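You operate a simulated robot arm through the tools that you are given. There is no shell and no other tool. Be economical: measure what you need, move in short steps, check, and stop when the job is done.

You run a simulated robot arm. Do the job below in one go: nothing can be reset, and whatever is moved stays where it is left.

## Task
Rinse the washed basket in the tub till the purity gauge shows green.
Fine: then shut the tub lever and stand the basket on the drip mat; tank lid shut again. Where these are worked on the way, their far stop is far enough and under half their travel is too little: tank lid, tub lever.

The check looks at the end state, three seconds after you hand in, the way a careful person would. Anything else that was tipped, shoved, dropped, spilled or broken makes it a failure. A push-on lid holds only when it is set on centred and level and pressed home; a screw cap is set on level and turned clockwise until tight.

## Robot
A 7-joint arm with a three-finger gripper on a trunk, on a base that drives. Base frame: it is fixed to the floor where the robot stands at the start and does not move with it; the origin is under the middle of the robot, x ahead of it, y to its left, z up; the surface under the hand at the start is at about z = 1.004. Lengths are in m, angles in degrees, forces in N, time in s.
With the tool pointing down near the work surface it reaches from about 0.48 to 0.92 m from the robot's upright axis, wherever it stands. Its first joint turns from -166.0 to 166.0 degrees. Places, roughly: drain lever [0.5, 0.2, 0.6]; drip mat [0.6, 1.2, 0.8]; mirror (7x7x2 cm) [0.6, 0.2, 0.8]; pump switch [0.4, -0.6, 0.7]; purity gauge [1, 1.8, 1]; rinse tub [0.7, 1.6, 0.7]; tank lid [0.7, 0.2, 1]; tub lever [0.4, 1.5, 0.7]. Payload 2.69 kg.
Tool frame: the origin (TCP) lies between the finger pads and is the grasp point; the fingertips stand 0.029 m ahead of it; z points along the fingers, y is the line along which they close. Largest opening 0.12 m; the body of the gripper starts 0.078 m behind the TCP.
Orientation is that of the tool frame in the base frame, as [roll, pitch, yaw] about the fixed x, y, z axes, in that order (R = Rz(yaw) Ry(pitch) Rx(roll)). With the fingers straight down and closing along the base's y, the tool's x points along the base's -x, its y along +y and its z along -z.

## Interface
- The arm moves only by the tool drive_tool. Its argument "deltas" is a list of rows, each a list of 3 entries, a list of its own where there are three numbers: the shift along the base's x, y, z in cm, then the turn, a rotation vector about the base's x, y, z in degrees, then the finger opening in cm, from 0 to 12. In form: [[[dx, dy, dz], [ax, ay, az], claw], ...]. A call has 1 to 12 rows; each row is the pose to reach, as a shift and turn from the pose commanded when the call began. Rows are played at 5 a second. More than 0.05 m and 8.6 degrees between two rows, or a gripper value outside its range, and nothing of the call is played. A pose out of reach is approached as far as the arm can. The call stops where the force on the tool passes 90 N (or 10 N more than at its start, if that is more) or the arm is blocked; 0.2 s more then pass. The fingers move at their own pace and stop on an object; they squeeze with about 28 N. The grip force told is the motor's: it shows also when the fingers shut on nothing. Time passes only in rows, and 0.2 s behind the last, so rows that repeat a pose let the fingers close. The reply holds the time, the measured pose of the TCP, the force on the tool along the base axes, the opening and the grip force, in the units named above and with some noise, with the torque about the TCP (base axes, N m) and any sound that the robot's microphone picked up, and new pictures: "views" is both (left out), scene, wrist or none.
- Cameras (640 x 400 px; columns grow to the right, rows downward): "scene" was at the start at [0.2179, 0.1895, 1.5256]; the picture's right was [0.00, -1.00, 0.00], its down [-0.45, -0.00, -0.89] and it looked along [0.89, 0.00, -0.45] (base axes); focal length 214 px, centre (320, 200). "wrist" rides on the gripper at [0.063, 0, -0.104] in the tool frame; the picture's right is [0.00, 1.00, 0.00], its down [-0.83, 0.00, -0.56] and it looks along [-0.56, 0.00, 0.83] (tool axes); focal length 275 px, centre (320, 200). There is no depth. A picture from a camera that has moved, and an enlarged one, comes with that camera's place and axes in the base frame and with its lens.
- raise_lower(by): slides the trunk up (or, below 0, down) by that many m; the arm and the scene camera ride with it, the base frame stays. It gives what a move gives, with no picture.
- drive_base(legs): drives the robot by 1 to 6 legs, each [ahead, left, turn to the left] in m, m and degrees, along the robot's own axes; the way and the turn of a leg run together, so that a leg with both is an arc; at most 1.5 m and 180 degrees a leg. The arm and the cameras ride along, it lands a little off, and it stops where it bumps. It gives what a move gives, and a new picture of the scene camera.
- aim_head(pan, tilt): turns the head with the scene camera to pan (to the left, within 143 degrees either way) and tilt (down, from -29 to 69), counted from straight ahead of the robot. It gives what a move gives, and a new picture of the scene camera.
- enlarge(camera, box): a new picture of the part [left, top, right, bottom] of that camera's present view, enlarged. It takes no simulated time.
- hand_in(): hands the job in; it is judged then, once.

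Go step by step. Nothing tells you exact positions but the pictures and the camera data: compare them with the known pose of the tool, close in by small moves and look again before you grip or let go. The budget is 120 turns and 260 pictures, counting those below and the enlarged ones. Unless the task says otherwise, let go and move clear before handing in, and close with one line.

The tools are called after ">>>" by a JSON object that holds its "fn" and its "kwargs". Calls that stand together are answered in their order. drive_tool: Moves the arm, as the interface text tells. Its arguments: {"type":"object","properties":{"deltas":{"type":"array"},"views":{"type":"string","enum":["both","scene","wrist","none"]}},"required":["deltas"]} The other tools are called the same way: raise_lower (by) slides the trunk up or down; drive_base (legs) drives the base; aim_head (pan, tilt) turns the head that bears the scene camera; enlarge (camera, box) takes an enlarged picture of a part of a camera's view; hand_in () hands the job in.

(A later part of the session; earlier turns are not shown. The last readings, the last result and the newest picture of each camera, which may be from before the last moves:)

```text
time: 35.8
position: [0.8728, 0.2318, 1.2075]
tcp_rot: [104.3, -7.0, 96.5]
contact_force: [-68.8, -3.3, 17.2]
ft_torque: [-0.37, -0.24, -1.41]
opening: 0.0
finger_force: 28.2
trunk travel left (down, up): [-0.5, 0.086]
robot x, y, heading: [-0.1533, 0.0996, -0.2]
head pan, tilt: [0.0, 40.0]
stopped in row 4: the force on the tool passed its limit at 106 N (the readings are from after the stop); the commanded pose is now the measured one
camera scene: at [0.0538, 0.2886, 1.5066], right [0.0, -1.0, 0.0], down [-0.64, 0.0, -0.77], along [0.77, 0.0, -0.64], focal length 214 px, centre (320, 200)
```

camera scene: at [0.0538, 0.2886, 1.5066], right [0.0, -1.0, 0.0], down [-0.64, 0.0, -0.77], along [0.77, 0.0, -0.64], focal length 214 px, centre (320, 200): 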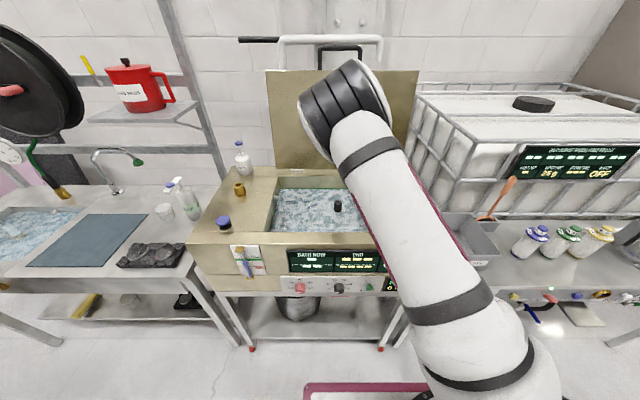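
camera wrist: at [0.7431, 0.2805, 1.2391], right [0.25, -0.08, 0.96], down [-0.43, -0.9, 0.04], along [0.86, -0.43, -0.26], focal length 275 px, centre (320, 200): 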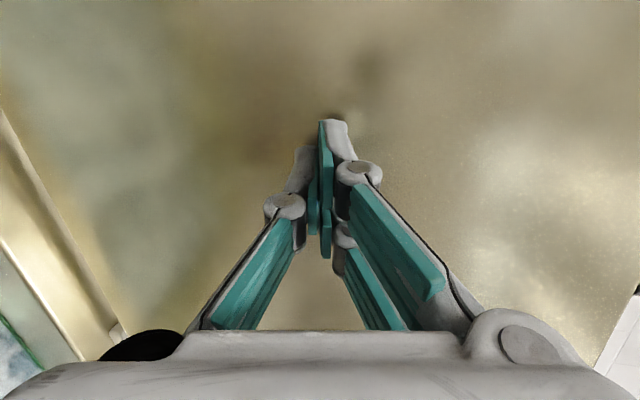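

The lid is at its far stop. I'll withdraw and point the hand down again above the tank.

>>> {"fn": "drive_tool", "kwargs": {"deltas": [[[-4, 0, 0], [0, 0, 0], 0], [[-8, 0, 1], [0, 6, 0], 0], [[-12, 0, 2], [0, 13, 0], 2], [[-16, 0, 3], [0, 20, 0], 4], [[-20, 0, 5], [0, 27, 0], 5], [[-22, 0, 7], [0, 34, 0], 5], [[-24, 0, 9], [0, 41, 0], 5], [[-24, 0, 10], [0, 48, 0], 5], [[-24, 0, 10], [0, 55, 0], 5], [[-24, 0, 10], [0, 62, 0], 5], [[-24, 0, 10], [0, 69, 0], 5], [[-24, 0, 10], [0, 76, 0], 5]]}}

>>> {"fn": "enlarge", "kwargs": {"camera": "scene", "box": [250, 160, 450, 285]}}

```text
time: 38.4
position: [0.6287, 0.2102, 1.2243]
tcp_rot: [129.9, -7.3, 89.9]
contact_force: [-0.4, -1.2, -0.5]
ft_torque: [-0.02, -0.02, -0.02]
opening: 0.0499
finger_force: 0.1
out of reach, approached as far as the arm can: row 4, 5, 6, 7, 8, 9, 10, 11, 12
trunk travel left (down, up): [-0.5, 0.086]
robot x, y, heading: [-0.151, 0.0984, -0.0]
head pan, tilt: [0.0, 40.0]
camera scene: at [0.0598, 0.2889, 1.5053], right [0.0, -1.0, 0.0], down [-0.64, 0.0, -0.77], along [0.77, 0.0, -0.64], focal length 214 px, centre (320, 200)
camera wrist: at [0.5483, 0.2647, 1.2975], right [0.64, -0.09, 0.76], down [-0.42, -0.87, 0.25], along [0.64, -0.48, -0.6], focal length 275 px, centre (320, 200)
```

scene: 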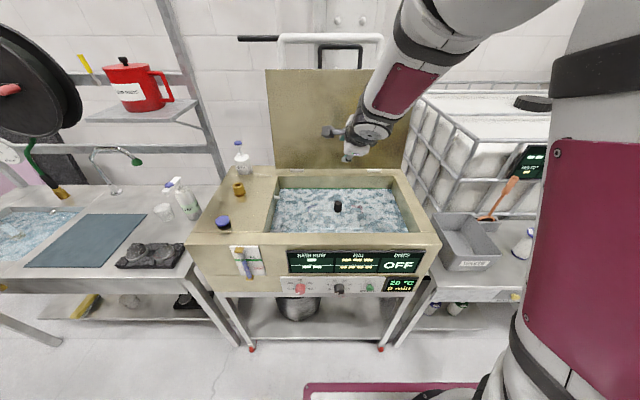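
wrist: 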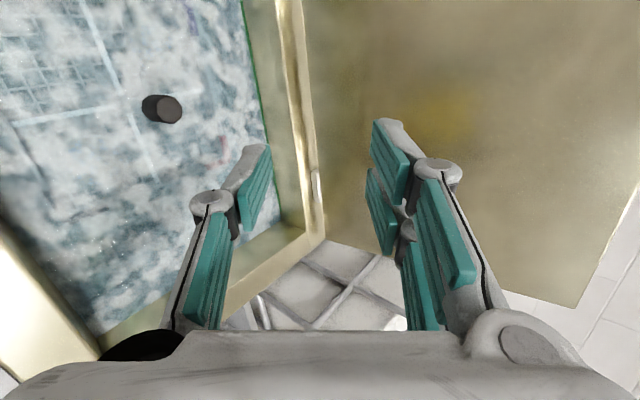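

```text
3.20 times, centred on (350, 222) of scene
camera zoom: at [0.0598, 0.2889, 1.5053], right [0.0, -1.0, 0.0], down [-0.64, 0.0, -0.77], along [0.77, 0.0, -0.64], focal length 686 px, centre (224, 128)
```

zoom: 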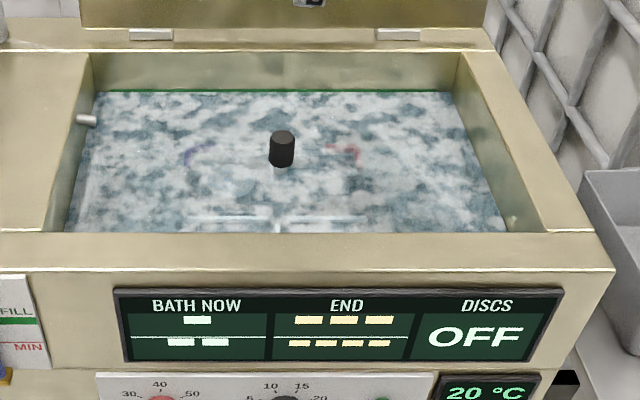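

The knob on the basket's post is at about (0.663, 0.224, top z 0.993), ~3 cm across. I'll finish turning the hand straight down.

>>> {"fn": "drive_tool", "kwargs": {"deltas": [[[0, 0, -1], [-1, 7, 0.4], 6], [[0, 0, -1], [-1.9, 14, 0.9], 6], [[0, 0, -1], [-2.9, 21, 1.3], 6], [[0, 0, -1], [-3.8, 28, 1.8], 6], [[0, 0, -1], [-4.8, 35, 2.3], 6], [[0, 0, -1], [-5.8, 42.5, 2.7], 6], [[0, 0, -1], [-6.8, 50, 3.2], 6]]}}

```text
time: 40.0
position: [0.5815, 0.1978, 1.1941]
tcp_rot: [135.0, -6.1, 89.3]
contact_force: [0.5, -0.3, 0.0]
ft_torque: [0.02, -0.02, -0.01]
opening: 0.0601
finger_force: 0.1
out of reach, approached as far as the arm can: row 1, 2, 3, 4, 5, 6, 7
trunk travel left (down, up): [-0.5, 0.086]
robot x, y, heading: [-0.1509, 0.1, 0.0]
head pan, tilt: [0.0, 40.0]
camera scene: at [0.0598, 0.2889, 1.5053], right [0.0, -1.0, 0.0], down [-0.64, 0.0, -0.77], along [0.77, 0.0, -0.64], focal length 214 px, centre (320, 200)
camera wrist: at [0.5081, 0.2536, 1.273], right [0.71, -0.08, 0.7], down [-0.4, -0.86, 0.3], along [0.58, -0.5, -0.64], focal length 275 px, centre (320, 200)
```

scene: 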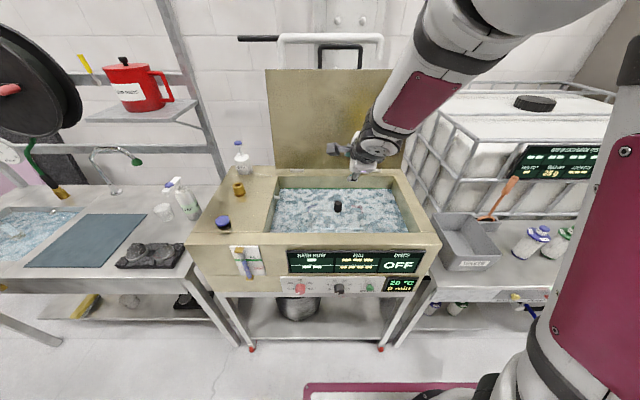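
wrist: 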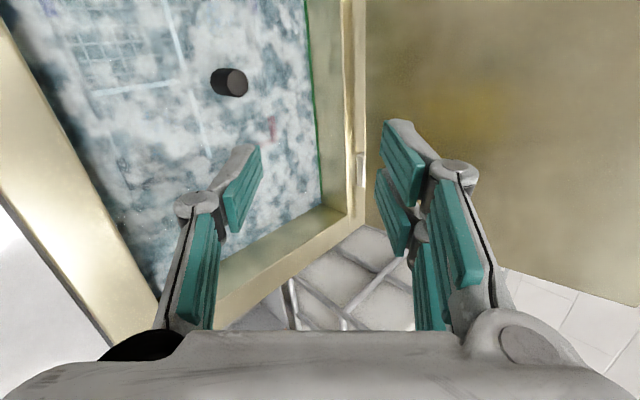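

A wrist joint is limiting. I'll turn toward the original hand orientation (closing along y), which was comfortable.

>>> {"fn": "drive_tool", "kwargs": {"deltas": [[[0, 0, 1], [-2.9, 2.9, 7.1], 6], [[0, 0, 2], [-5.9, 5.9, 14.2], 6], [[0, 0, 3], [-8.8, 8.8, 21.2], 6], [[0, 0, 4], [-11.8, 11.8, 28.3], 6], [[0, 0, 5], [-14.7, 14.7, 35.4], 6], [[0, 0, 6], [-17.6, 17.6, 42.5], 6], [[0, 0, 6], [-20.6, 20.6, 49.6], 6], [[0, 0, 6], [-23.5, 23.5, 56.7], 6], [[0, 0, 6], [-26.5, 26.5, 63.7], 6], [[0, 0, 6], [-29.4, 29.4, 70.8], 6], [[0, 0, 6], [-32.3, 32.3, 77.9], 6], [[0, 0, 6], [-35.3, 35.3, 85], 6]]}}

```text
time: 42.6
position: [0.5815, 0.1975, 1.2535]
tcp_rot: [-179.7, -3.9, 175.4]
contact_force: [0.2, -0.1, 0.7]
ft_torque: [0.02, 0.0, -0.02]
opening: 0.0603
finger_force: 0.0
out of reach, approached as far as the arm can: row 1, 2, 3, 4, 5, 6, 7
trunk travel left (down, up): [-0.5, 0.086]
robot x, y, heading: [-0.1537, 0.1028, -0.2]
head pan, tilt: [0.0, 40.0]
camera scene: at [0.0597, 0.2889, 1.5053], right [0.0, -1.0, 0.0], down [-0.64, 0.0, -0.77], along [0.77, 0.0, -0.64], focal length 214 px, centre (320, 200)
camera wrist: at [0.5247, 0.2033, 1.3606], right [0.08, 1.0, 0.0], down [0.86, -0.06, 0.5], along [0.5, -0.04, -0.87], focal length 275 px, centre (320, 200)
```

scene: 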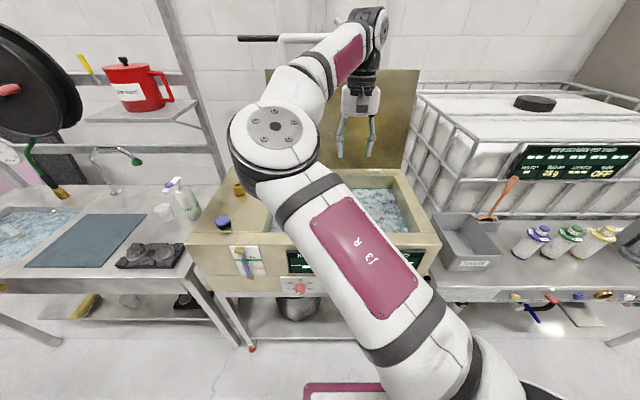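
wrist: 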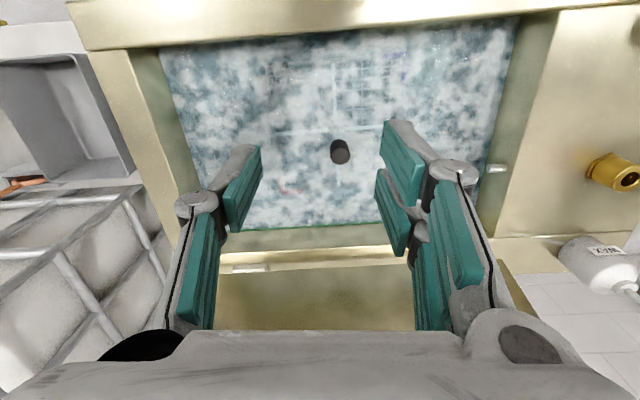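

The hand is down now and the knob is at (0.6625, 0.221). I'll move above it, squared up, and check.

>>> {"fn": "drive_tool", "kwargs": {"deltas": [[[3, 0.8, -1], [0, -1.3, 1.5], 6], [[6, 1.6, -3], [0, -2.6, 3], 6], [[8.1, 2.3, -7], [0, -3.9, 4.6], 6], [[8.1, 2.3, -11], [0, -3.9, 4.6], 6], [[8.1, 2.3, -15], [0, -3.9, 4.6], 6], [[8.1, 2.3, -18.5], [0, -3.9, 4.6], 6]]}}

```text
time: 44.0
position: [0.6635, 0.2208, 1.0676]
tcp_rot: [-180.0, 0.1, 179.9]
contact_force: [0.1, 0.4, -0.1]
ft_torque: [0.01, -0.02, -0.02]
opening: 0.0599
finger_force: 0.1
trunk travel left (down, up): [-0.5, 0.086]
robot x, y, heading: [-0.1519, 0.0986, -0.1]
head pan, tilt: [0.0, 40.0]
camera scene: at [0.0597, 0.2889, 1.5053], right [0.0, -1.0, 0.0], down [-0.64, 0.0, -0.77], along [0.77, 0.0, -0.64], focal length 214 px, centre (320, 200)
camera wrist: at [0.5984, 0.2209, 1.1713], right [0.0, 1.0, 0.0], down [0.83, 0.0, 0.56], along [0.56, 0.0, -0.83], focal length 275 px, centre (320, 200)
```

scene: 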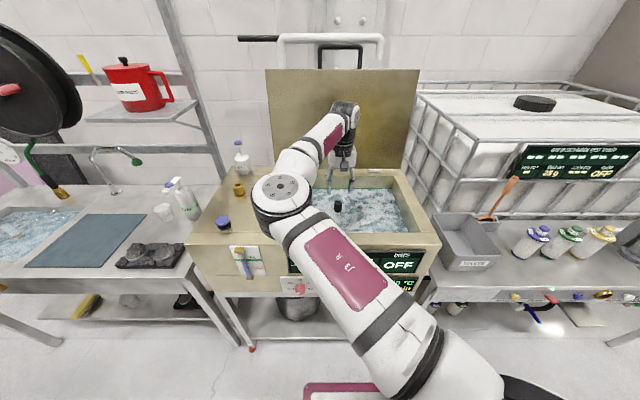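
wrist: 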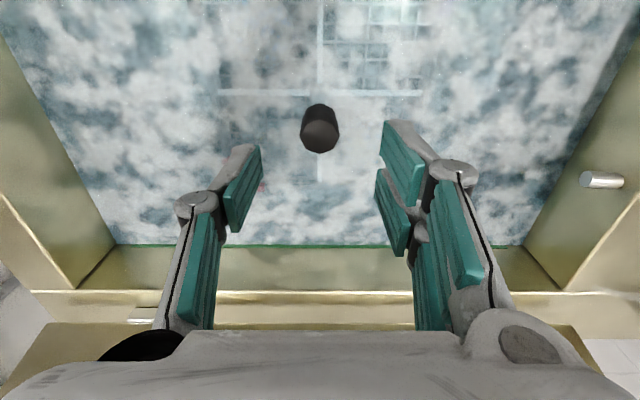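

The knob is centred. I'll descend and grip it.

>>> {"fn": "drive_tool", "kwargs": {"deltas": [[[0.2, 0, -4], [0, 0, 0], 6], [[0.3, 0, -7], [0, 0, 0], 6], [[0.3, 0, -9.3], [0, 0, 0], 6], [[0.3, 0, -9.3], [0, 0, 0], 0], [[0.3, 0, -9.3], [0, 0, 0], 0], [[0.3, 0, -9.3], [0, 0, 0], 0]], "views": "wrist"}}

```text
time: 45.4
position: [0.6651, 0.2202, 0.973]
tcp_rot: [-179.9, 0.0, 179.8]
contact_force: [1.1, -4.3, -0.9]
ft_torque: [-0.16, -0.05, -0.09]
opening: 0.0293
finger_force: 28.3
trunk travel left (down, up): [-0.5, 0.086]
robot x, y, heading: [-0.1493, 0.0984, -0.2]
head pan, tilt: [0.0, 40.0]
camera wrist: at [0.6015, 0.2208, 1.0775], right [0.0, 1.0, 0.0], down [0.83, 0.0, 0.56], along [0.56, 0.0, -0.83], focal length 275 px, centre (320, 200)
```

wrist: 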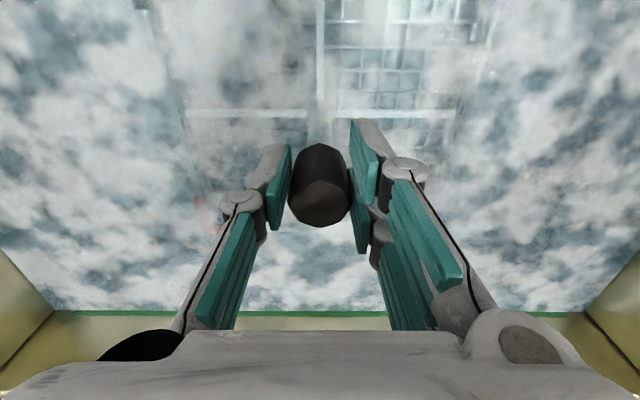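

Gripped (2.9 cm). Lifting slowly and watching the basket come out.

>>> {"fn": "drive_tool", "kwargs": {"deltas": [[[0, 0, 1.5], [0, 0, 0], 0], [[0, 0, 3], [0, 0, 0], 0], [[0, 0, 5], [0, 0, 0], 0], [[0, 0, 7], [0, 0, 0], 0], [[0, 0, 9], [0, 0, 0], 0], [[0, 0, 11], [0, 0, 0], 0], [[0, 0, 13], [0, 0, 0], 0]]}}

```text
time: 47.0
position: [0.6643, 0.221, 1.1054]
tcp_rot: [-179.9, -0.1, 179.9]
contact_force: [-0.1, 0.2, -7.4]
ft_torque: [0.02, 0.09, -0.02]
opening: 0.0292
finger_force: 27.8
trunk travel left (down, up): [-0.5, 0.086]
robot x, y, heading: [-0.1501, 0.0995, -0.2]
head pan, tilt: [0.0, 40.0]
camera scene: at [0.0602, 0.289, 1.5052], right [0.0, -1.0, 0.0], down [-0.64, 0.0, -0.77], along [0.77, 0.0, -0.64], focal length 214 px, centre (320, 200)
camera wrist: at [0.6008, 0.222, 1.2084], right [0.0, 1.0, 0.0], down [0.83, 0.0, 0.56], along [0.56, 0.0, -0.83], focal length 275 px, centre (320, 200)
```

scene: 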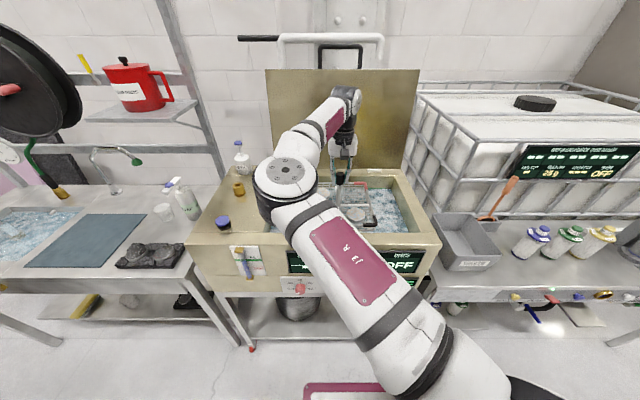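
wrist: 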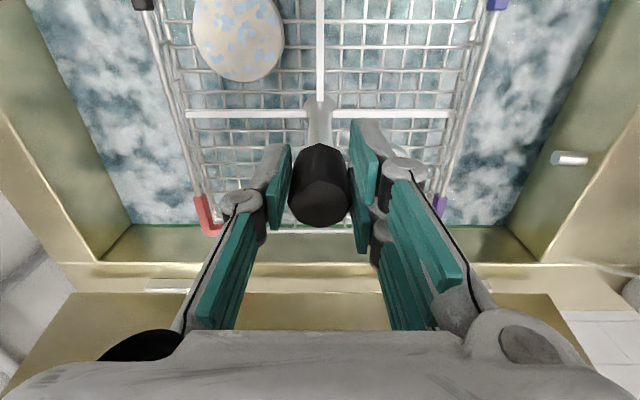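

The wire basket holds a round piece (the mirror). I'll continue raising it clear of the rim.

>>> {"fn": "drive_tool", "kwargs": {"deltas": [[[0, 0, 2.5], [0, 0, 0], 0], [[0, 0, 5], [0, 0, 0], 0], [[0, 0, 7.5], [0, 0, 0], 0], [[0, 0, 10], [0, 0, 0], 0], [[0, 0, 12.5], [0, 0, 0], 0], [[0, 0, 15], [0, 0, 0], 0]]}}

>>> {"fn": "enlarge", "kwargs": {"camera": "scene", "box": [250, 60, 450, 260]}}

```text
time: 48.4
position: [0.6655, 0.2218, 1.2568]
tcp_rot: [-179.9, 0.0, 179.9]
contact_force: [0.1, 0.2, -7.4]
ft_torque: [-0.01, 0.07, -0.02]
opening: 0.0293
finger_force: 27.6
trunk travel left (down, up): [-0.5, 0.086]
robot x, y, heading: [-0.1516, 0.1016, 0.2]
head pan, tilt: [0.0, 40.0]
camera scene: at [0.0602, 0.2891, 1.5052], right [0.0, -1.0, 0.0], down [-0.64, 0.0, -0.77], along [0.77, 0.0, -0.64], focal length 214 px, centre (320, 200)
camera wrist: at [0.6009, 0.2213, 1.3596], right [0.0, 1.0, 0.0], down [0.83, 0.0, 0.56], along [0.56, 0.0, -0.83], focal length 275 px, centre (320, 200)
```

scene: 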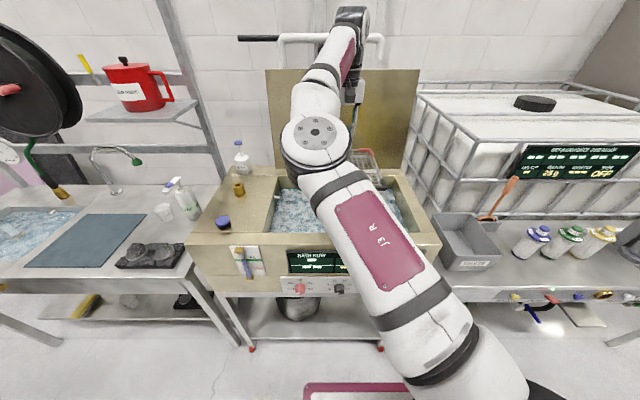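
wrist: 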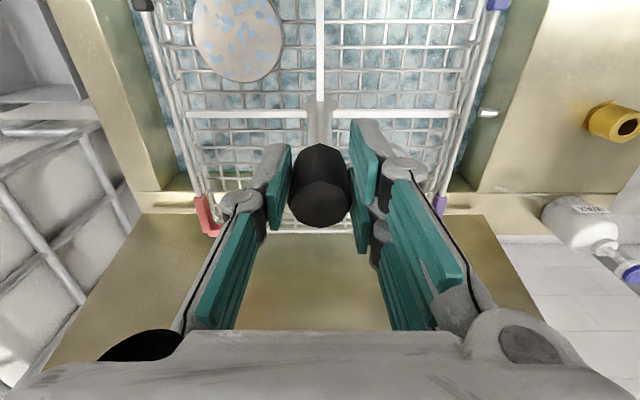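

```text
2.00 times, centred on (350, 160) of scene
camera zoom: at [0.0602, 0.2891, 1.5052], right [0.0, -1.0, 0.0], down [-0.64, 0.0, -0.77], along [0.77, 0.0, -0.64], focal length 429 px, centre (260, 280)
```

zoom: 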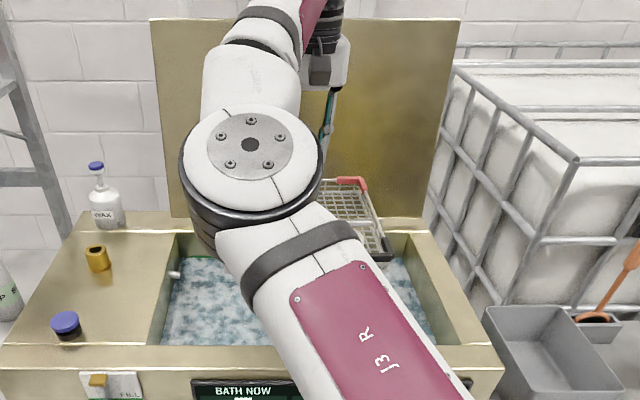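

Basket is clear of the tank (bottom ≈ z 1.11). I'll draw it in toward the robot so it passes clear of the bottles and taps, then drive left to the tub.

>>> {"fn": "drive_tool", "kwargs": {"deltas": [[[-2, 0, 1], [0, 0, 0], 0], [[-4.5, 0, 2], [0, 0, 0], 0], [[-7, 0, 3], [0, 0, 0], 0], [[-9.5, 0, 4], [0, 0, 0], 0], [[-12, 0, 4], [0, 0, 0], 0], [[-14, 0, 4], [0, 0, 0], 0], [[-15, 0, 4], [0, 0, 0], 0]], "views": "scene"}}

>>> {"fn": "aim_head", "kwargs": {"pan": 70, "tilt": 35}}

```text
time: 50.0
position: [0.5152, 0.2206, 1.295]
tcp_rot: [-180.0, 0.0, 179.9]
contact_force: [0.6, 0.0, -6.8]
ft_torque: [-0.02, 0.06, 0.01]
opening: 0.0293
finger_force: 27.8
trunk travel left (down, up): [-0.5, 0.086]
robot x, y, heading: [-0.1524, 0.1021, 0.3]
head pan, tilt: [0.0, 40.0]
camera scene: at [0.0602, 0.289, 1.5052], right [0.0, -1.0, 0.0], down [-0.64, 0.0, -0.77], along [0.77, 0.0, -0.64], focal length 214 px, centre (320, 200)
```

scene: 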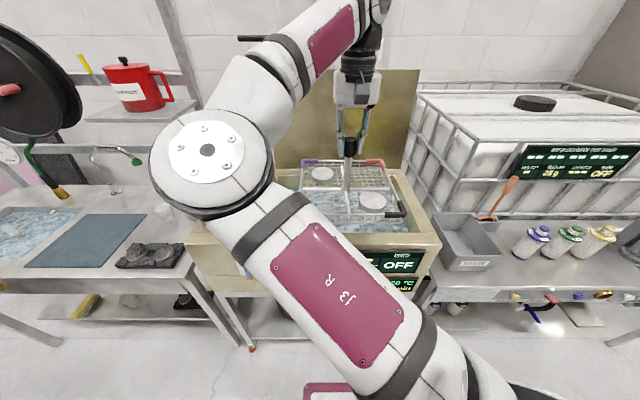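

```text
time: 51.4
position: [0.5148, 0.2212, 1.2949]
tcp_rot: [-179.9, 0.0, 179.9]
contact_force: [0.2, -0.5, -6.7]
ft_torque: [0.02, 0.07, 0.02]
opening: 0.0293
finger_force: 28.3
trunk travel left (down, up): [-0.5, 0.086]
robot x, y, heading: [-0.1527, 0.1001, -0.4]
head pan, tilt: [70.0, 35.0]
camera scene: at [0.0052, 0.3718, 1.5128], right [0.94, -0.34, 0.0], down [-0.2, -0.54, -0.82], along [0.28, 0.77, -0.57], focal length 214 px, centre (320, 200)
```

scene: 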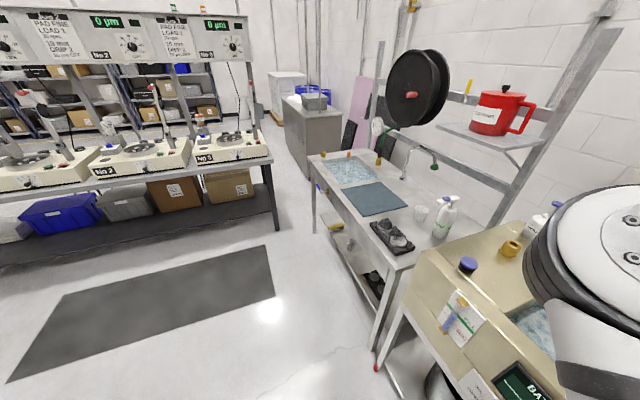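

The way is clear; the polishing bench starts around y≈2. Driving left 1.25 m.

>>> {"fn": "drive_base", "kwargs": {"legs": [[0, 0.6, 0], [0, 0.65, 0]]}}

>>> {"fn": "aim_head", "kwargs": {"pan": 25, "tilt": 40}}

>>> {"fn": "drive_tool", "kwargs": {"deltas": [[[0, 0, 0], [0, 0, 0], 0]], "views": "wrist"}}

```text
time: 58.0
position: [0.5086, 1.4805, 1.2953]
tcp_rot: [-179.8, 0.0, -179.7]
contact_force: [0.5, 0.2, -6.5]
ft_torque: [0.0, 0.07, -0.03]
opening: 0.0292
finger_force: 27.8
trunk travel left (down, up): [-0.5, 0.086]
robot x, y, heading: [-0.1563, 1.3538, 0.3]
head pan, tilt: [70.0, 35.0]
camera scene: at [-0.0025, 1.6285, 1.5128], right [0.94, -0.34, 0.0], down [-0.19, -0.54, -0.82], along [0.28, 0.77, -0.57], focal length 214 px, centre (320, 200)
```

scene: 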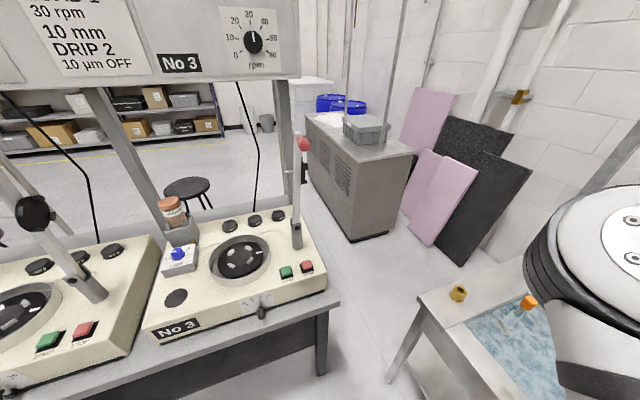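

```text
time: 59.1
position: [0.5085, 1.4814, 1.2941]
tcp_rot: [-179.9, 0.0, -179.7]
contact_force: [0.1, 0.3, -6.3]
ft_torque: [0.02, 0.09, 0.01]
opening: 0.0294
finger_force: 28.9
trunk travel left (down, up): [-0.5, 0.086]
robot x, y, heading: [-0.163, 1.3559, 0.6]
head pan, tilt: [25.0, 40.0]
camera scene: at [0.0447, 1.582, 1.5052], right [0.43, -0.9, 0.0], down [-0.58, -0.28, -0.77], along [0.69, 0.33, -0.64], focal length 214 px, centre (320, 200)
```

scene: 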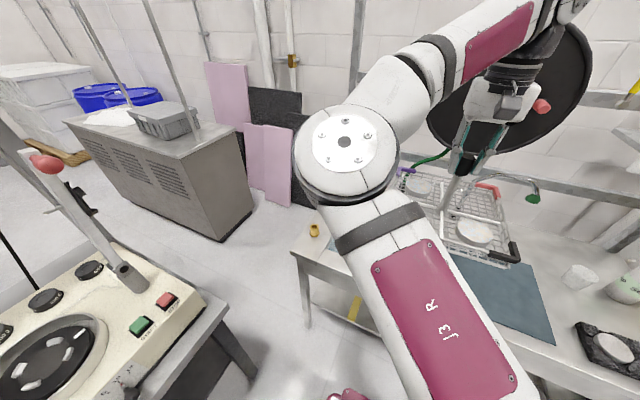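

```text
time: 59.5
position: [0.5081, 1.4814, 1.295]
tcp_rot: [-180.0, -0.1, -179.7]
contact_force: [-0.1, -0.8, -7.7]
ft_torque: [-0.02, 0.06, 0.0]
opening: 0.029
finger_force: 27.7
trunk travel left (down, up): [-0.5, 0.086]
robot x, y, heading: [-0.1595, 1.3582, 0.3]
head pan, tilt: [25.0, 40.0]
camera wrist: at [0.4448, 1.4809, 1.3987], right [-0.01, 1.0, 0.0], down [0.83, 0.01, 0.56], along [0.56, 0.0, -0.83], focal length 275 px, centre (320, 200)
```

wrist: 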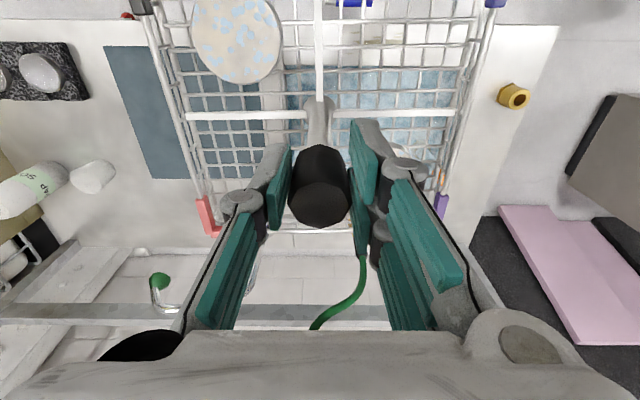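

The tub opening is roughly x 0.51–0.83, y 1.37–1.73 with an orange-capped probe on its left wall. I'll bring the basket over (0.66, 1.52), and look at the gauge.

>>> {"fn": "drive_tool", "kwargs": {"deltas": [[[3, 1, 0], [0, 0, 0], 0], [[6, 2, 0], [0, 0, 0], 0], [[9, 3, -1], [0, 0, 0], 0], [[12, 3.5, -3], [0, 0, 0], 0], [[15, 3.5, -6], [0, 0, 0], 0], [[15, 3.5, -10], [0, 0, 0], 0], [[15, 3.5, -14], [0, 0, 0], 0], [[15, 3.5, -18], [0, 0, 0], 0]], "views": "both"}}

>>> {"fn": "aim_head", "kwargs": {"pan": 20, "tilt": 45}}

```text
time: 61.3
position: [0.658, 1.5158, 1.1135]
tcp_rot: [-179.9, 0.0, -179.8]
contact_force: [-1.0, -0.5, -6.3]
ft_torque: [0.0, 0.06, 0.0]
opening: 0.0291
finger_force: 27.7
trunk travel left (down, up): [-0.5, 0.086]
robot x, y, heading: [-0.1606, 1.3554, 0.5]
head pan, tilt: [25.0, 40.0]
camera scene: at [0.0447, 1.5817, 1.5053], right [0.43, -0.9, 0.0], down [-0.58, -0.28, -0.77], along [0.69, 0.33, -0.64], focal length 214 px, centre (320, 200)
camera wrist: at [0.5951, 1.5155, 1.2181], right [-0.01, 1.0, 0.0], down [0.83, 0.01, 0.56], along [0.56, 0.0, -0.83], focal length 275 px, centre (320, 200)
```

scene: 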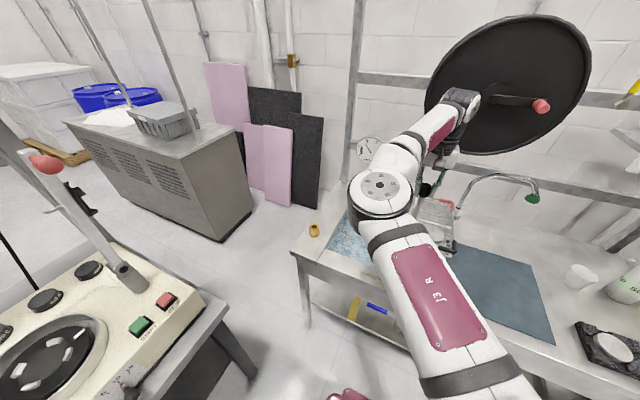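
wrist: 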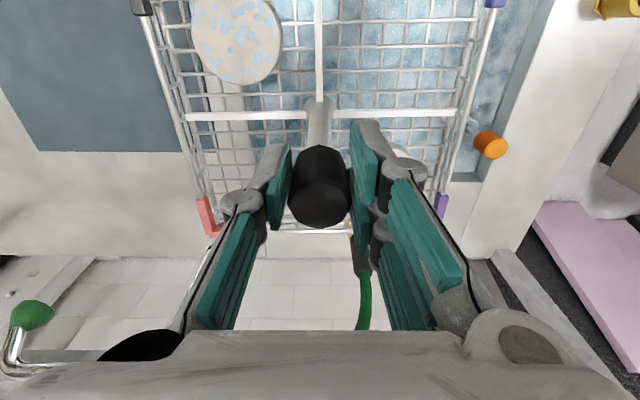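

```text
time: 62.0
position: [0.6593, 1.5162, 1.1137]
tcp_rot: [-179.8, 0.1, -179.7]
contact_force: [0.8, -0.1, -6.9]
ft_torque: [-0.04, 0.06, 0.02]
opening: 0.0287
finger_force: 27.9
trunk travel left (down, up): [-0.5, 0.086]
robot x, y, heading: [-0.1537, 1.3533, 0.3]
head pan, tilt: [20.0, 45.0]
camera scene: at [0.0442, 1.5739, 1.498], right [0.35, -0.94, 0.0], down [-0.66, -0.25, -0.71], along [0.66, 0.25, -0.71], focal length 214 px, centre (320, 200)
```

scene: 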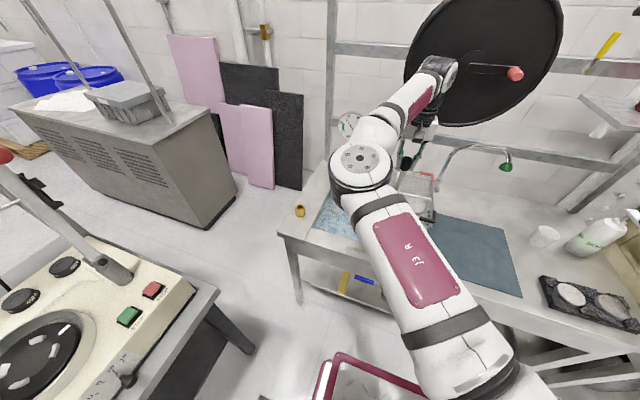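

Good view of gauge (by the tub's back) and the blue lever at the front. I'll shift +3 cm in y to centre in the tub and lower the basket.

>>> {"fn": "drive_tool", "kwargs": {"deltas": [[[0.5, 1.5, -1], [0, 0, 0], 0], [[1, 3, -3], [0, 0, 0], 0], [[1, 3, -7], [0, 0, 0], 0], [[1, 3, -11], [0, 0, 0], 0], [[1, 3, -15], [0, 0, 0], 0], [[1, 3, -18], [0, 0, 0], 0]]}}

>>> {"fn": "enlarge", "kwargs": {"camera": "scene", "box": [280, 90, 480, 290]}}

```text
time: 63.4
position: [0.6689, 1.5441, 0.9347]
tcp_rot: [-179.9, 0.0, -179.7]
contact_force: [0.5, 0.3, -7.4]
ft_torque: [0.0, 0.04, 0.0]
opening: 0.0289
finger_force: 28.1
trunk travel left (down, up): [-0.5, 0.086]
robot x, y, heading: [-0.1566, 1.353, 0.3]
head pan, tilt: [20.0, 45.0]
camera scene: at [0.044, 1.5739, 1.498], right [0.35, -0.94, 0.0], down [-0.66, -0.25, -0.71], along [0.66, 0.25, -0.71], focal length 214 px, centre (320, 200)
camera wrist: at [0.6053, 1.545, 1.0387], right [-0.01, 1.0, 0.0], down [0.83, 0.01, 0.56], along [0.56, 0.0, -0.83], focal length 275 px, centre (320, 200)
```

scene: 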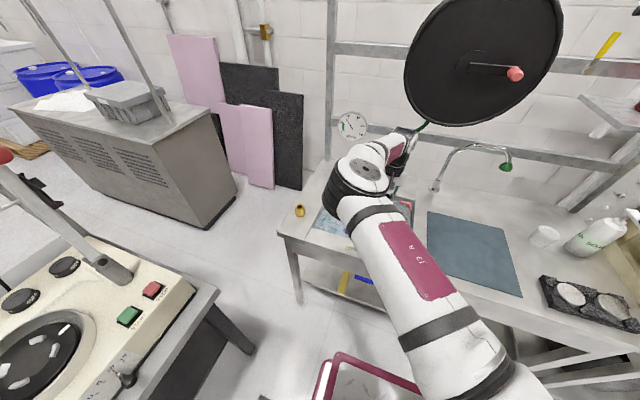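
wrist: 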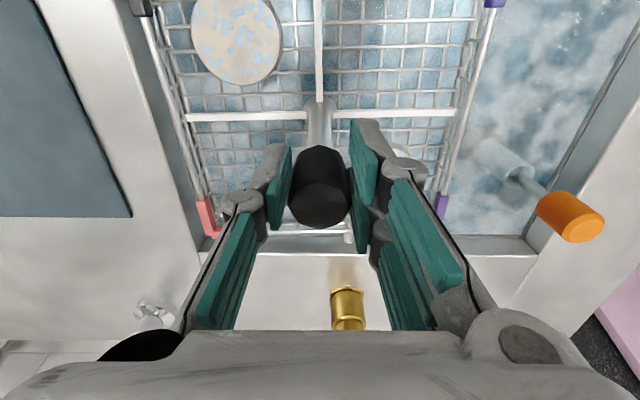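

```text
2.00 times, centred on (380, 190) of scene
camera zoom: at [0.044, 1.5739, 1.498], right [0.35, -0.94, 0.0], down [-0.66, -0.25, -0.71], along [0.66, 0.25, -0.71], focal length 429 px, centre (200, 220)
```

zoom: 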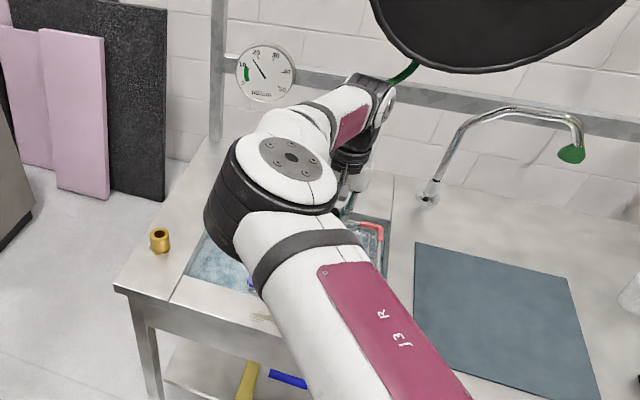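

>>> {"fn": "enlarge", "kwargs": {"camera": "wrist", "box": [60, 0, 380, 260]}}

>>> {"fn": "enlarge", "kwargs": {"camera": "scene", "box": [325, 100, 375, 150]}}

```text
1.54 times, centred on (220, 130) of wrist
camera zoom: at [0.6053, 1.545, 1.0387], right [-0.01, 1.0, 0.0], down [0.83, 0.01, 0.56], along [0.56, 0.0, -0.83], focal length 424 px, centre (474, 308)
```

zoom: 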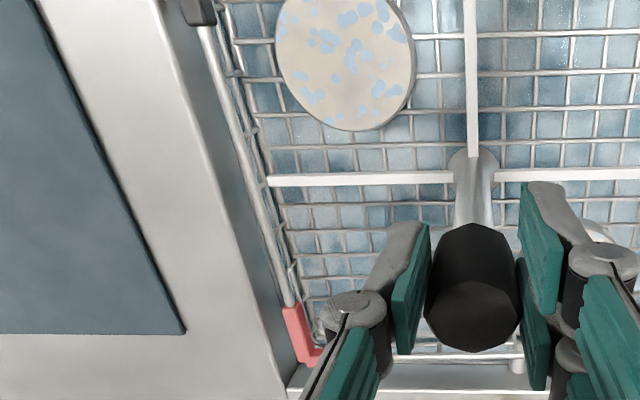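

```text
8.00 times, centred on (350, 125) of scene
camera zoom: at [0.044, 1.5739, 1.498], right [0.35, -0.94, 0.0], down [-0.66, -0.25, -0.71], along [0.66, 0.25, -0.71], focal length 1716 px, centre (80, 800)
```

zoom: 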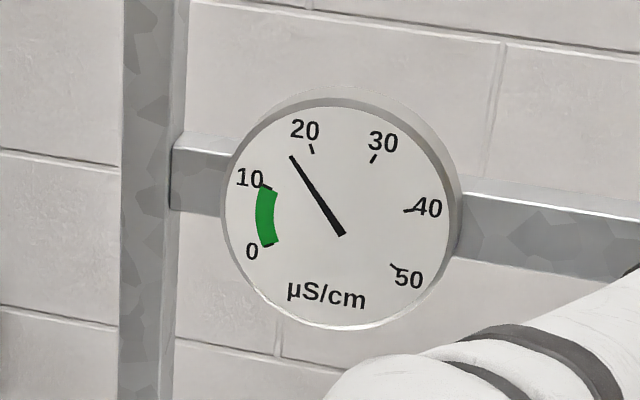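

Gauge reads ~17 µS/cm; green is 1–9. Basket is inside the tub outline with ~6 cm margin. Lowering until it touches bottom.

>>> {"fn": "drive_tool", "kwargs": {"deltas": [[[0, 0, -2], [0, 0, 0], 0], [[0, 0, -4], [0, 0, 0], 0], [[0, 0, -6], [0, 0, 0], 0], [[0, 0, -8], [0, 0, 0], 0], [[0, 0, -9], [0, 0, 0], 0]], "views": "wrist"}}

```text
time: 64.6
position: [0.6675, 1.5459, 0.8453]
tcp_rot: [-179.9, -0.1, -179.7]
contact_force: [-0.2, 0.2, -7.0]
ft_torque: [-0.02, 0.05, -0.01]
opening: 0.0292
finger_force: 27.9
trunk travel left (down, up): [-0.5, 0.086]
robot x, y, heading: [-0.1576, 1.3572, 0.4]
head pan, tilt: [20.0, 45.0]
camera wrist: at [0.6041, 1.5457, 0.9486], right [-0.01, 1.0, 0.0], down [0.83, 0.01, 0.56], along [0.56, 0.0, -0.83], focal length 275 px, centre (320, 200)
```

wrist: 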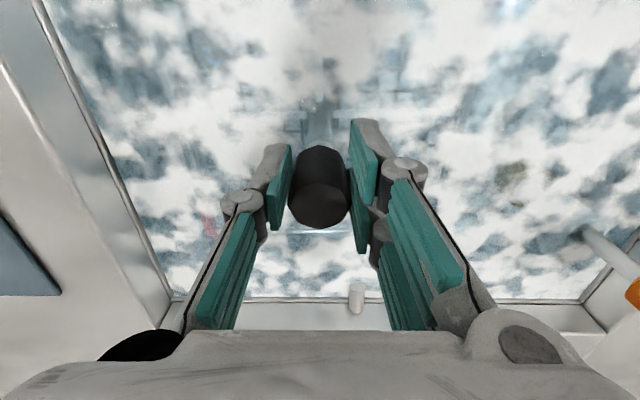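

>>> {"fn": "drive_tool", "kwargs": {"deltas": [[[0, 0, -1], [0, 0, 0], 0], [[0, 0, -2], [0, 0, 0], 0], [[0, 0, -3], [0, 0, 0], 0], [[0, 0, -4], [0, 0, 0], 0]], "views": "none"}}

```text
time: 65.6
position: [0.6689, 1.5469, 0.8097]
tcp_rot: [180.0, 0.4, -179.6]
contact_force: [-8.6, -1.6, 48.6]
ft_torque: [-0.06, -0.46, -0.07]
opening: 0.0281
finger_force: 27.9
trunk travel left (down, up): [-0.5, 0.086]
robot x, y, heading: [-0.1558, 1.3532, 0.5]
head pan, tilt: [20.0, 45.0]
```

It touches the bottom at about z=0.811. I'll relieve the push, release gently, rise and check the gauge.

>>> {"fn": "drive_tool", "kwargs": {"deltas": [[[0, 0, 0.4], [0, 0, 0], 0], [[0, 0, 0.4], [0, 0, 0], 6], [[0, 0, 0.4], [0, 0, 0], 6], [[0, 0, 3], [0, 0, 0], 6], [[0, 0, 7], [0, 0, 0], 6], [[0, 0, 11], [0, 0, 0], 6]]}}

>>> {"fn": "enlarge", "kwargs": {"camera": "scene", "box": [325, 100, 375, 150]}}

```text
time: 67.0
position: [0.6693, 1.5468, 0.9144]
tcp_rot: [179.9, 0.0, -179.7]
contact_force: [0.0, 0.8, -0.1]
ft_torque: [0.0, 0.01, 0.01]
opening: 0.0602
finger_force: 0.0
trunk travel left (down, up): [-0.5, 0.086]
robot x, y, heading: [-0.1597, 1.3532, 0.6]
head pan, tilt: [20.0, 45.0]
camera scene: at [0.0441, 1.5737, 1.498], right [0.35, -0.94, 0.0], down [-0.66, -0.25, -0.71], along [0.66, 0.25, -0.71], focal length 214 px, centre (320, 200)
camera wrist: at [0.6049, 1.5462, 1.0194], right [-0.01, 1.0, 0.0], down [0.83, 0.01, 0.56], along [0.56, 0.01, -0.83], focal length 275 px, centre (320, 200)
```

scene: 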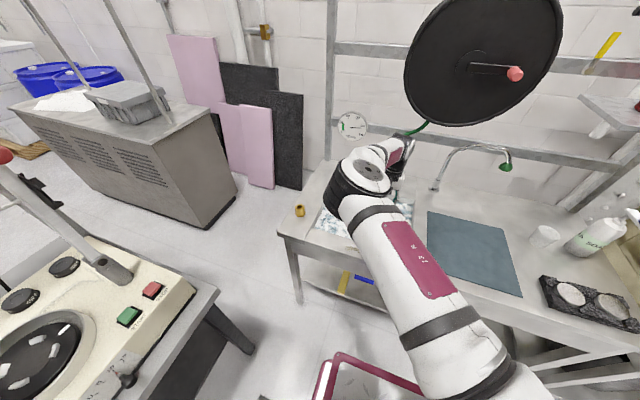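
wrist: 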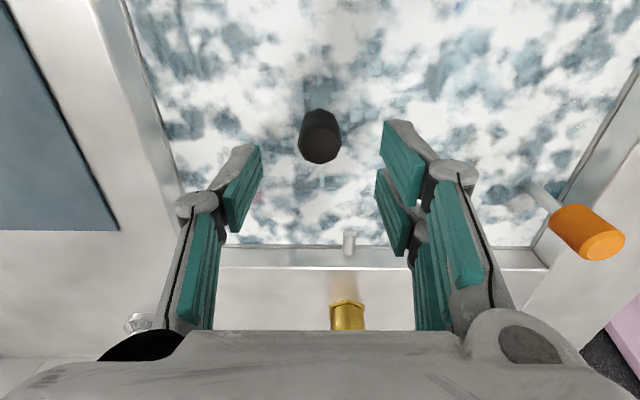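

```text
8.00 times, centred on (350, 125) of scene
camera zoom: at [0.0441, 1.5737, 1.498], right [0.35, -0.94, 0.0], down [-0.66, -0.25, -0.71], along [0.66, 0.25, -0.71], focal length 1716 px, centre (80, 800)
```

zoom: 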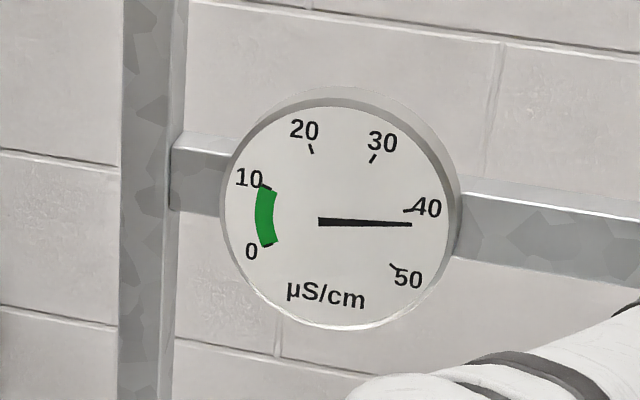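

The gauge jumped to ~42, so flow is needed. I'll raise the hand and pull it aside to see the blue lever on the tub's front.

>>> {"fn": "drive_tool", "kwargs": {"deltas": [[[0, 0, 5], [0, 0, 0], 4], [[0, 0, 10], [0, 0, 0], 2], [[0, -2, 15], [0, 0, 0], 0], [[-2, -6, 20], [0, 0, 0], 0], [[-4, -10, 22], [0, 0, 0], 0], [[-6, -14, 22], [0, 0, 0], 0], [[-6, -18, 22], [0, 0, 0], 0], [[-6, -22, 22], [0, 0, 0], 0], [[-6, -26, 22], [0, 0, 0], 0]], "views": "none"}}

>>> {"fn": "aim_head", "kwargs": {"pan": 10, "tilt": 60}}

```text
refused: row 3 steps farther than a row can; nothing moved
```

```text
time: 67.8
position: [0.6693, 1.546, 0.9147]
tcp_rot: [-179.8, 0.0, -179.7]
contact_force: [-0.6, 0.1, -0.4]
ft_torque: [0.02, 0.0, 0.03]
opening: 0.0601
finger_force: 0.1
trunk travel left (down, up): [-0.5, 0.086]
robot x, y, heading: [-0.1581, 1.3538, 0.5]
head pan, tilt: [10.0, 60.0]
camera scene: at [0.0333, 1.5575, 1.4786], right [0.18, -0.98, 0.0], down [-0.85, -0.16, -0.5], along [0.49, 0.09, -0.87], focal length 214 px, centre (320, 200)
```

scene: 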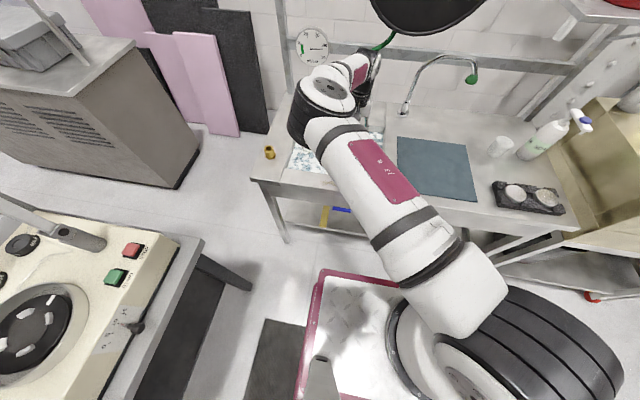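

>>> {"fn": "enlarge", "kwargs": {"camera": "scene", "box": [240, 140, 400, 260]}}

>>> {"fn": "drive_tool", "kwargs": {"deltas": [[[0, 0, 4.5], [0, 0, 0], 4], [[0, 0, 9], [0, 0, 0], 2], [[0, -1, 13.5], [0, 0, 0], 0], [[-1, -4, 17], [0, 0, 0], 0], [[-2, -8, 19], [0, 0, 0], 0], [[-4, -12, 19], [0, 0, 0], 0], [[-6, -16, 19], [0, 0, 0], 0], [[-6, -20, 19], [0, 0, 0], 0], [[-6, -24, 19], [0, 0, 0], 0]], "views": "scene"}}

```text
3.33 times, centred on (320, 200) of scene
camera zoom: at [0.0333, 1.5575, 1.4786], right [0.18, -0.98, 0.0], down [-0.85, -0.16, -0.5], along [0.49, 0.09, -0.87], focal length 715 px, centre (320, 200)
```

zoom: 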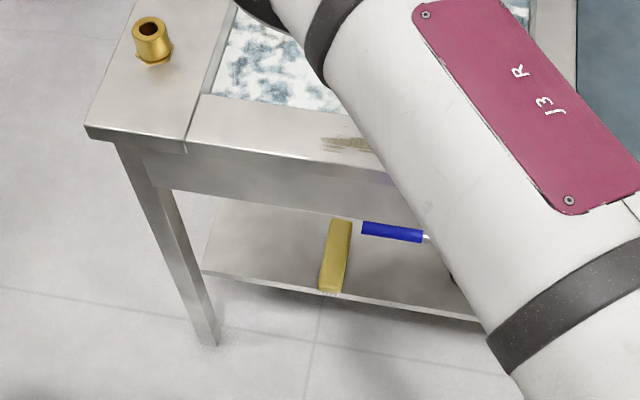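

```text
time: 69.8
position: [0.6081, 1.3081, 1.1063]
tcp_rot: [-179.9, -0.1, -179.7]
contact_force: [-0.2, 0.0, -0.5]
ft_torque: [-0.09, 0.0, -0.02]
opening: 0.0
finger_force: 27.8
trunk travel left (down, up): [-0.5, 0.086]
robot x, y, heading: [-0.1556, 1.3564, 0.3]
head pan, tilt: [10.0, 60.0]
camera scene: at [0.033, 1.5581, 1.4785], right [0.18, -0.98, 0.0], down [-0.85, -0.16, -0.5], along [0.49, 0.09, -0.87], focal length 214 px, centre (320, 200)
```

scene: 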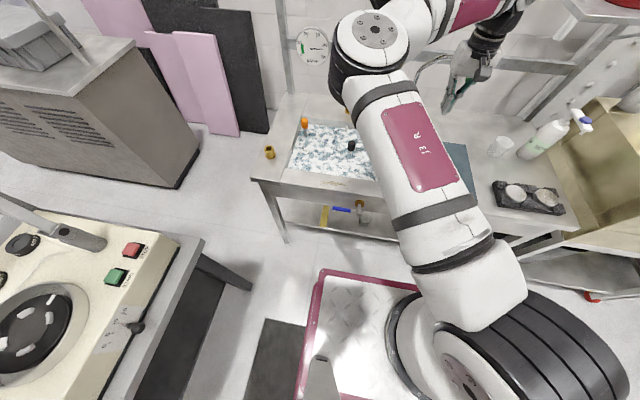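

>>> {"fn": "enlarge", "kwargs": {"camera": "scene", "box": [290, 170, 390, 240]}}

```text
5.71 times, centred on (340, 205) of scene
camera zoom: at [0.033, 1.5581, 1.4785], right [0.18, -0.98, 0.0], down [-0.85, -0.16, -0.5], along [0.49, 0.09, -0.87], focal length 1226 px, centre (206, 171)
```

zoom: 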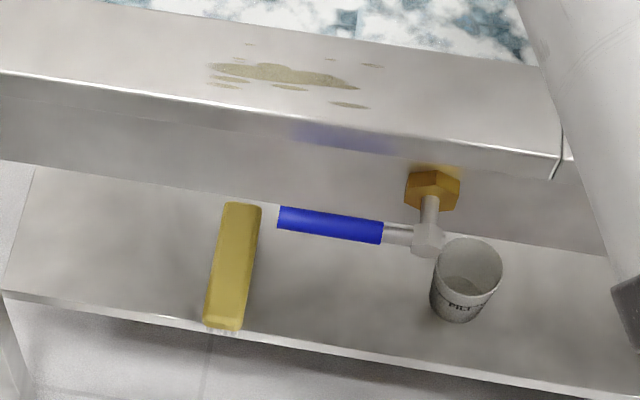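

The valve lever is horizontal, pointing +y from a hub near (0.445, 1.475, ~0.7). I'll back off and use closed, forward-pointing fingers as a poker to turn it. First back up and rotate the hand.

>>> {"fn": "drive_base", "kwargs": {"legs": [[-0.25, 0, 0]]}}

>>> {"fn": "drive_tool", "kwargs": {"deltas": [[[0, 2, 0], [0, -7.5, 0], 0], [[0, 4, 0], [0, -15, 0], 0], [[0, 6, 0], [0, -22.5, 0], 0], [[0, 8, 0], [0, -30, 0], 0], [[0, 10, 0], [0, -37.5, 0], 0], [[0, 12, 0], [0, -45, 0], 0], [[0, 14, 0], [0, -52.5, 0], 0], [[0, 16, 0], [0, -60, 0], 0], [[0, 18, 0], [0, -67.5, 0], 0], [[0, 20, 0], [0, -75, 0], 0], [[0, 22, 0], [0, -82.5, 0], 0], [[0, 23, 0], [0, -90, 0], 0]]}}

```text
time: 71.6
position: [0.3575, 1.3044, 1.1061]
tcp_rot: [-179.9, -0.1, -179.6]
contact_force: [0.4, -0.5, 0.3]
ft_torque: [0.02, -0.01, -0.04]
opening: 0.0
finger_force: 28.3
trunk travel left (down, up): [-0.5, 0.086]
robot x, y, heading: [-0.4093, 1.3496, 0.3]
head pan, tilt: [10.0, 60.0]
camera scene: at [-0.2177, 1.5558, 1.4785], right [0.18, -0.98, 0.0], down [-0.85, -0.16, -0.5], along [0.49, 0.09, -0.87], focal length 214 px, centre (320, 200)
```

scene: 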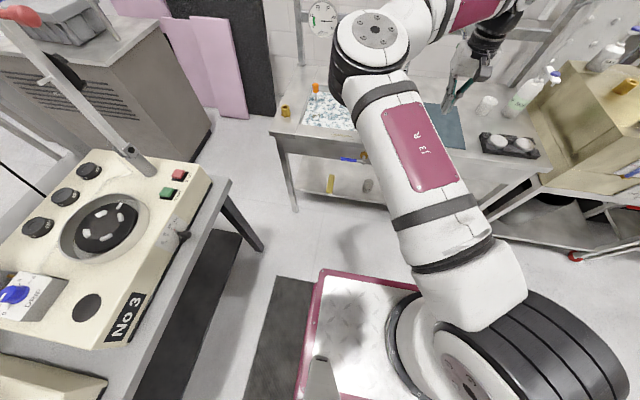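

```text
time: 74.2
position: [0.3586, 1.5344, 1.1056]
tcp_rot: [-73.8, 89.6, -73.9]
contact_force: [-0.8, 0.0, 0.2]
ft_torque: [0.04, 0.02, 0.01]
opening: 0.0
finger_force: 27.9
trunk travel left (down, up): [-0.5, 0.086]
robot x, y, heading: [-0.4081, 1.3522, 0.3]
head pan, tilt: [10.0, 60.0]
camera scene: at [-0.2179, 1.5558, 1.4786], right [0.18, -0.98, 0.0], down [-0.85, -0.16, -0.5], along [0.49, 0.09, -0.87], focal length 214 px, centre (320, 200)
camera wrist: at [0.2535, 1.5338, 1.0417], right [0.0, 1.0, -0.01], down [-0.56, 0.01, 0.83], along [0.83, 0.0, 0.56], focal length 275 px, centre (320, 200)
```

scene: 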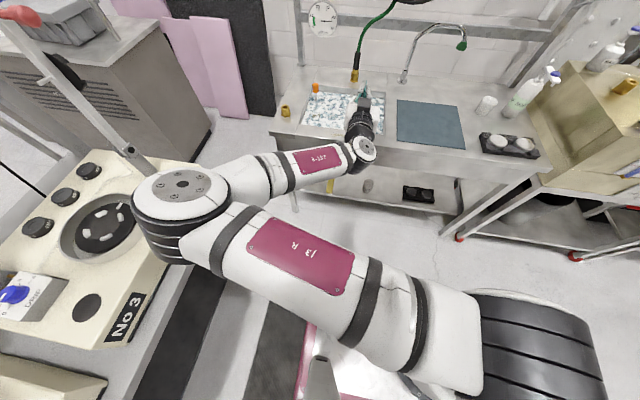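
wrist: 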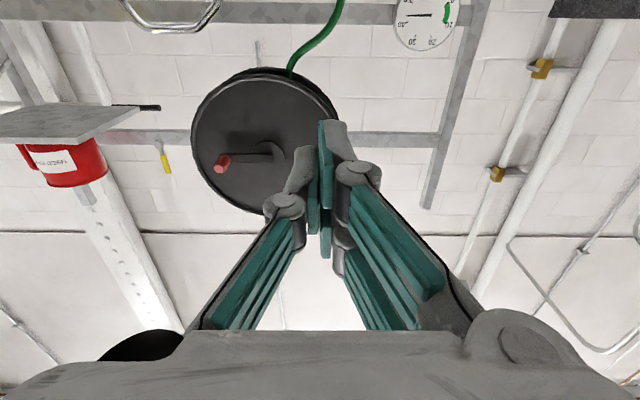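

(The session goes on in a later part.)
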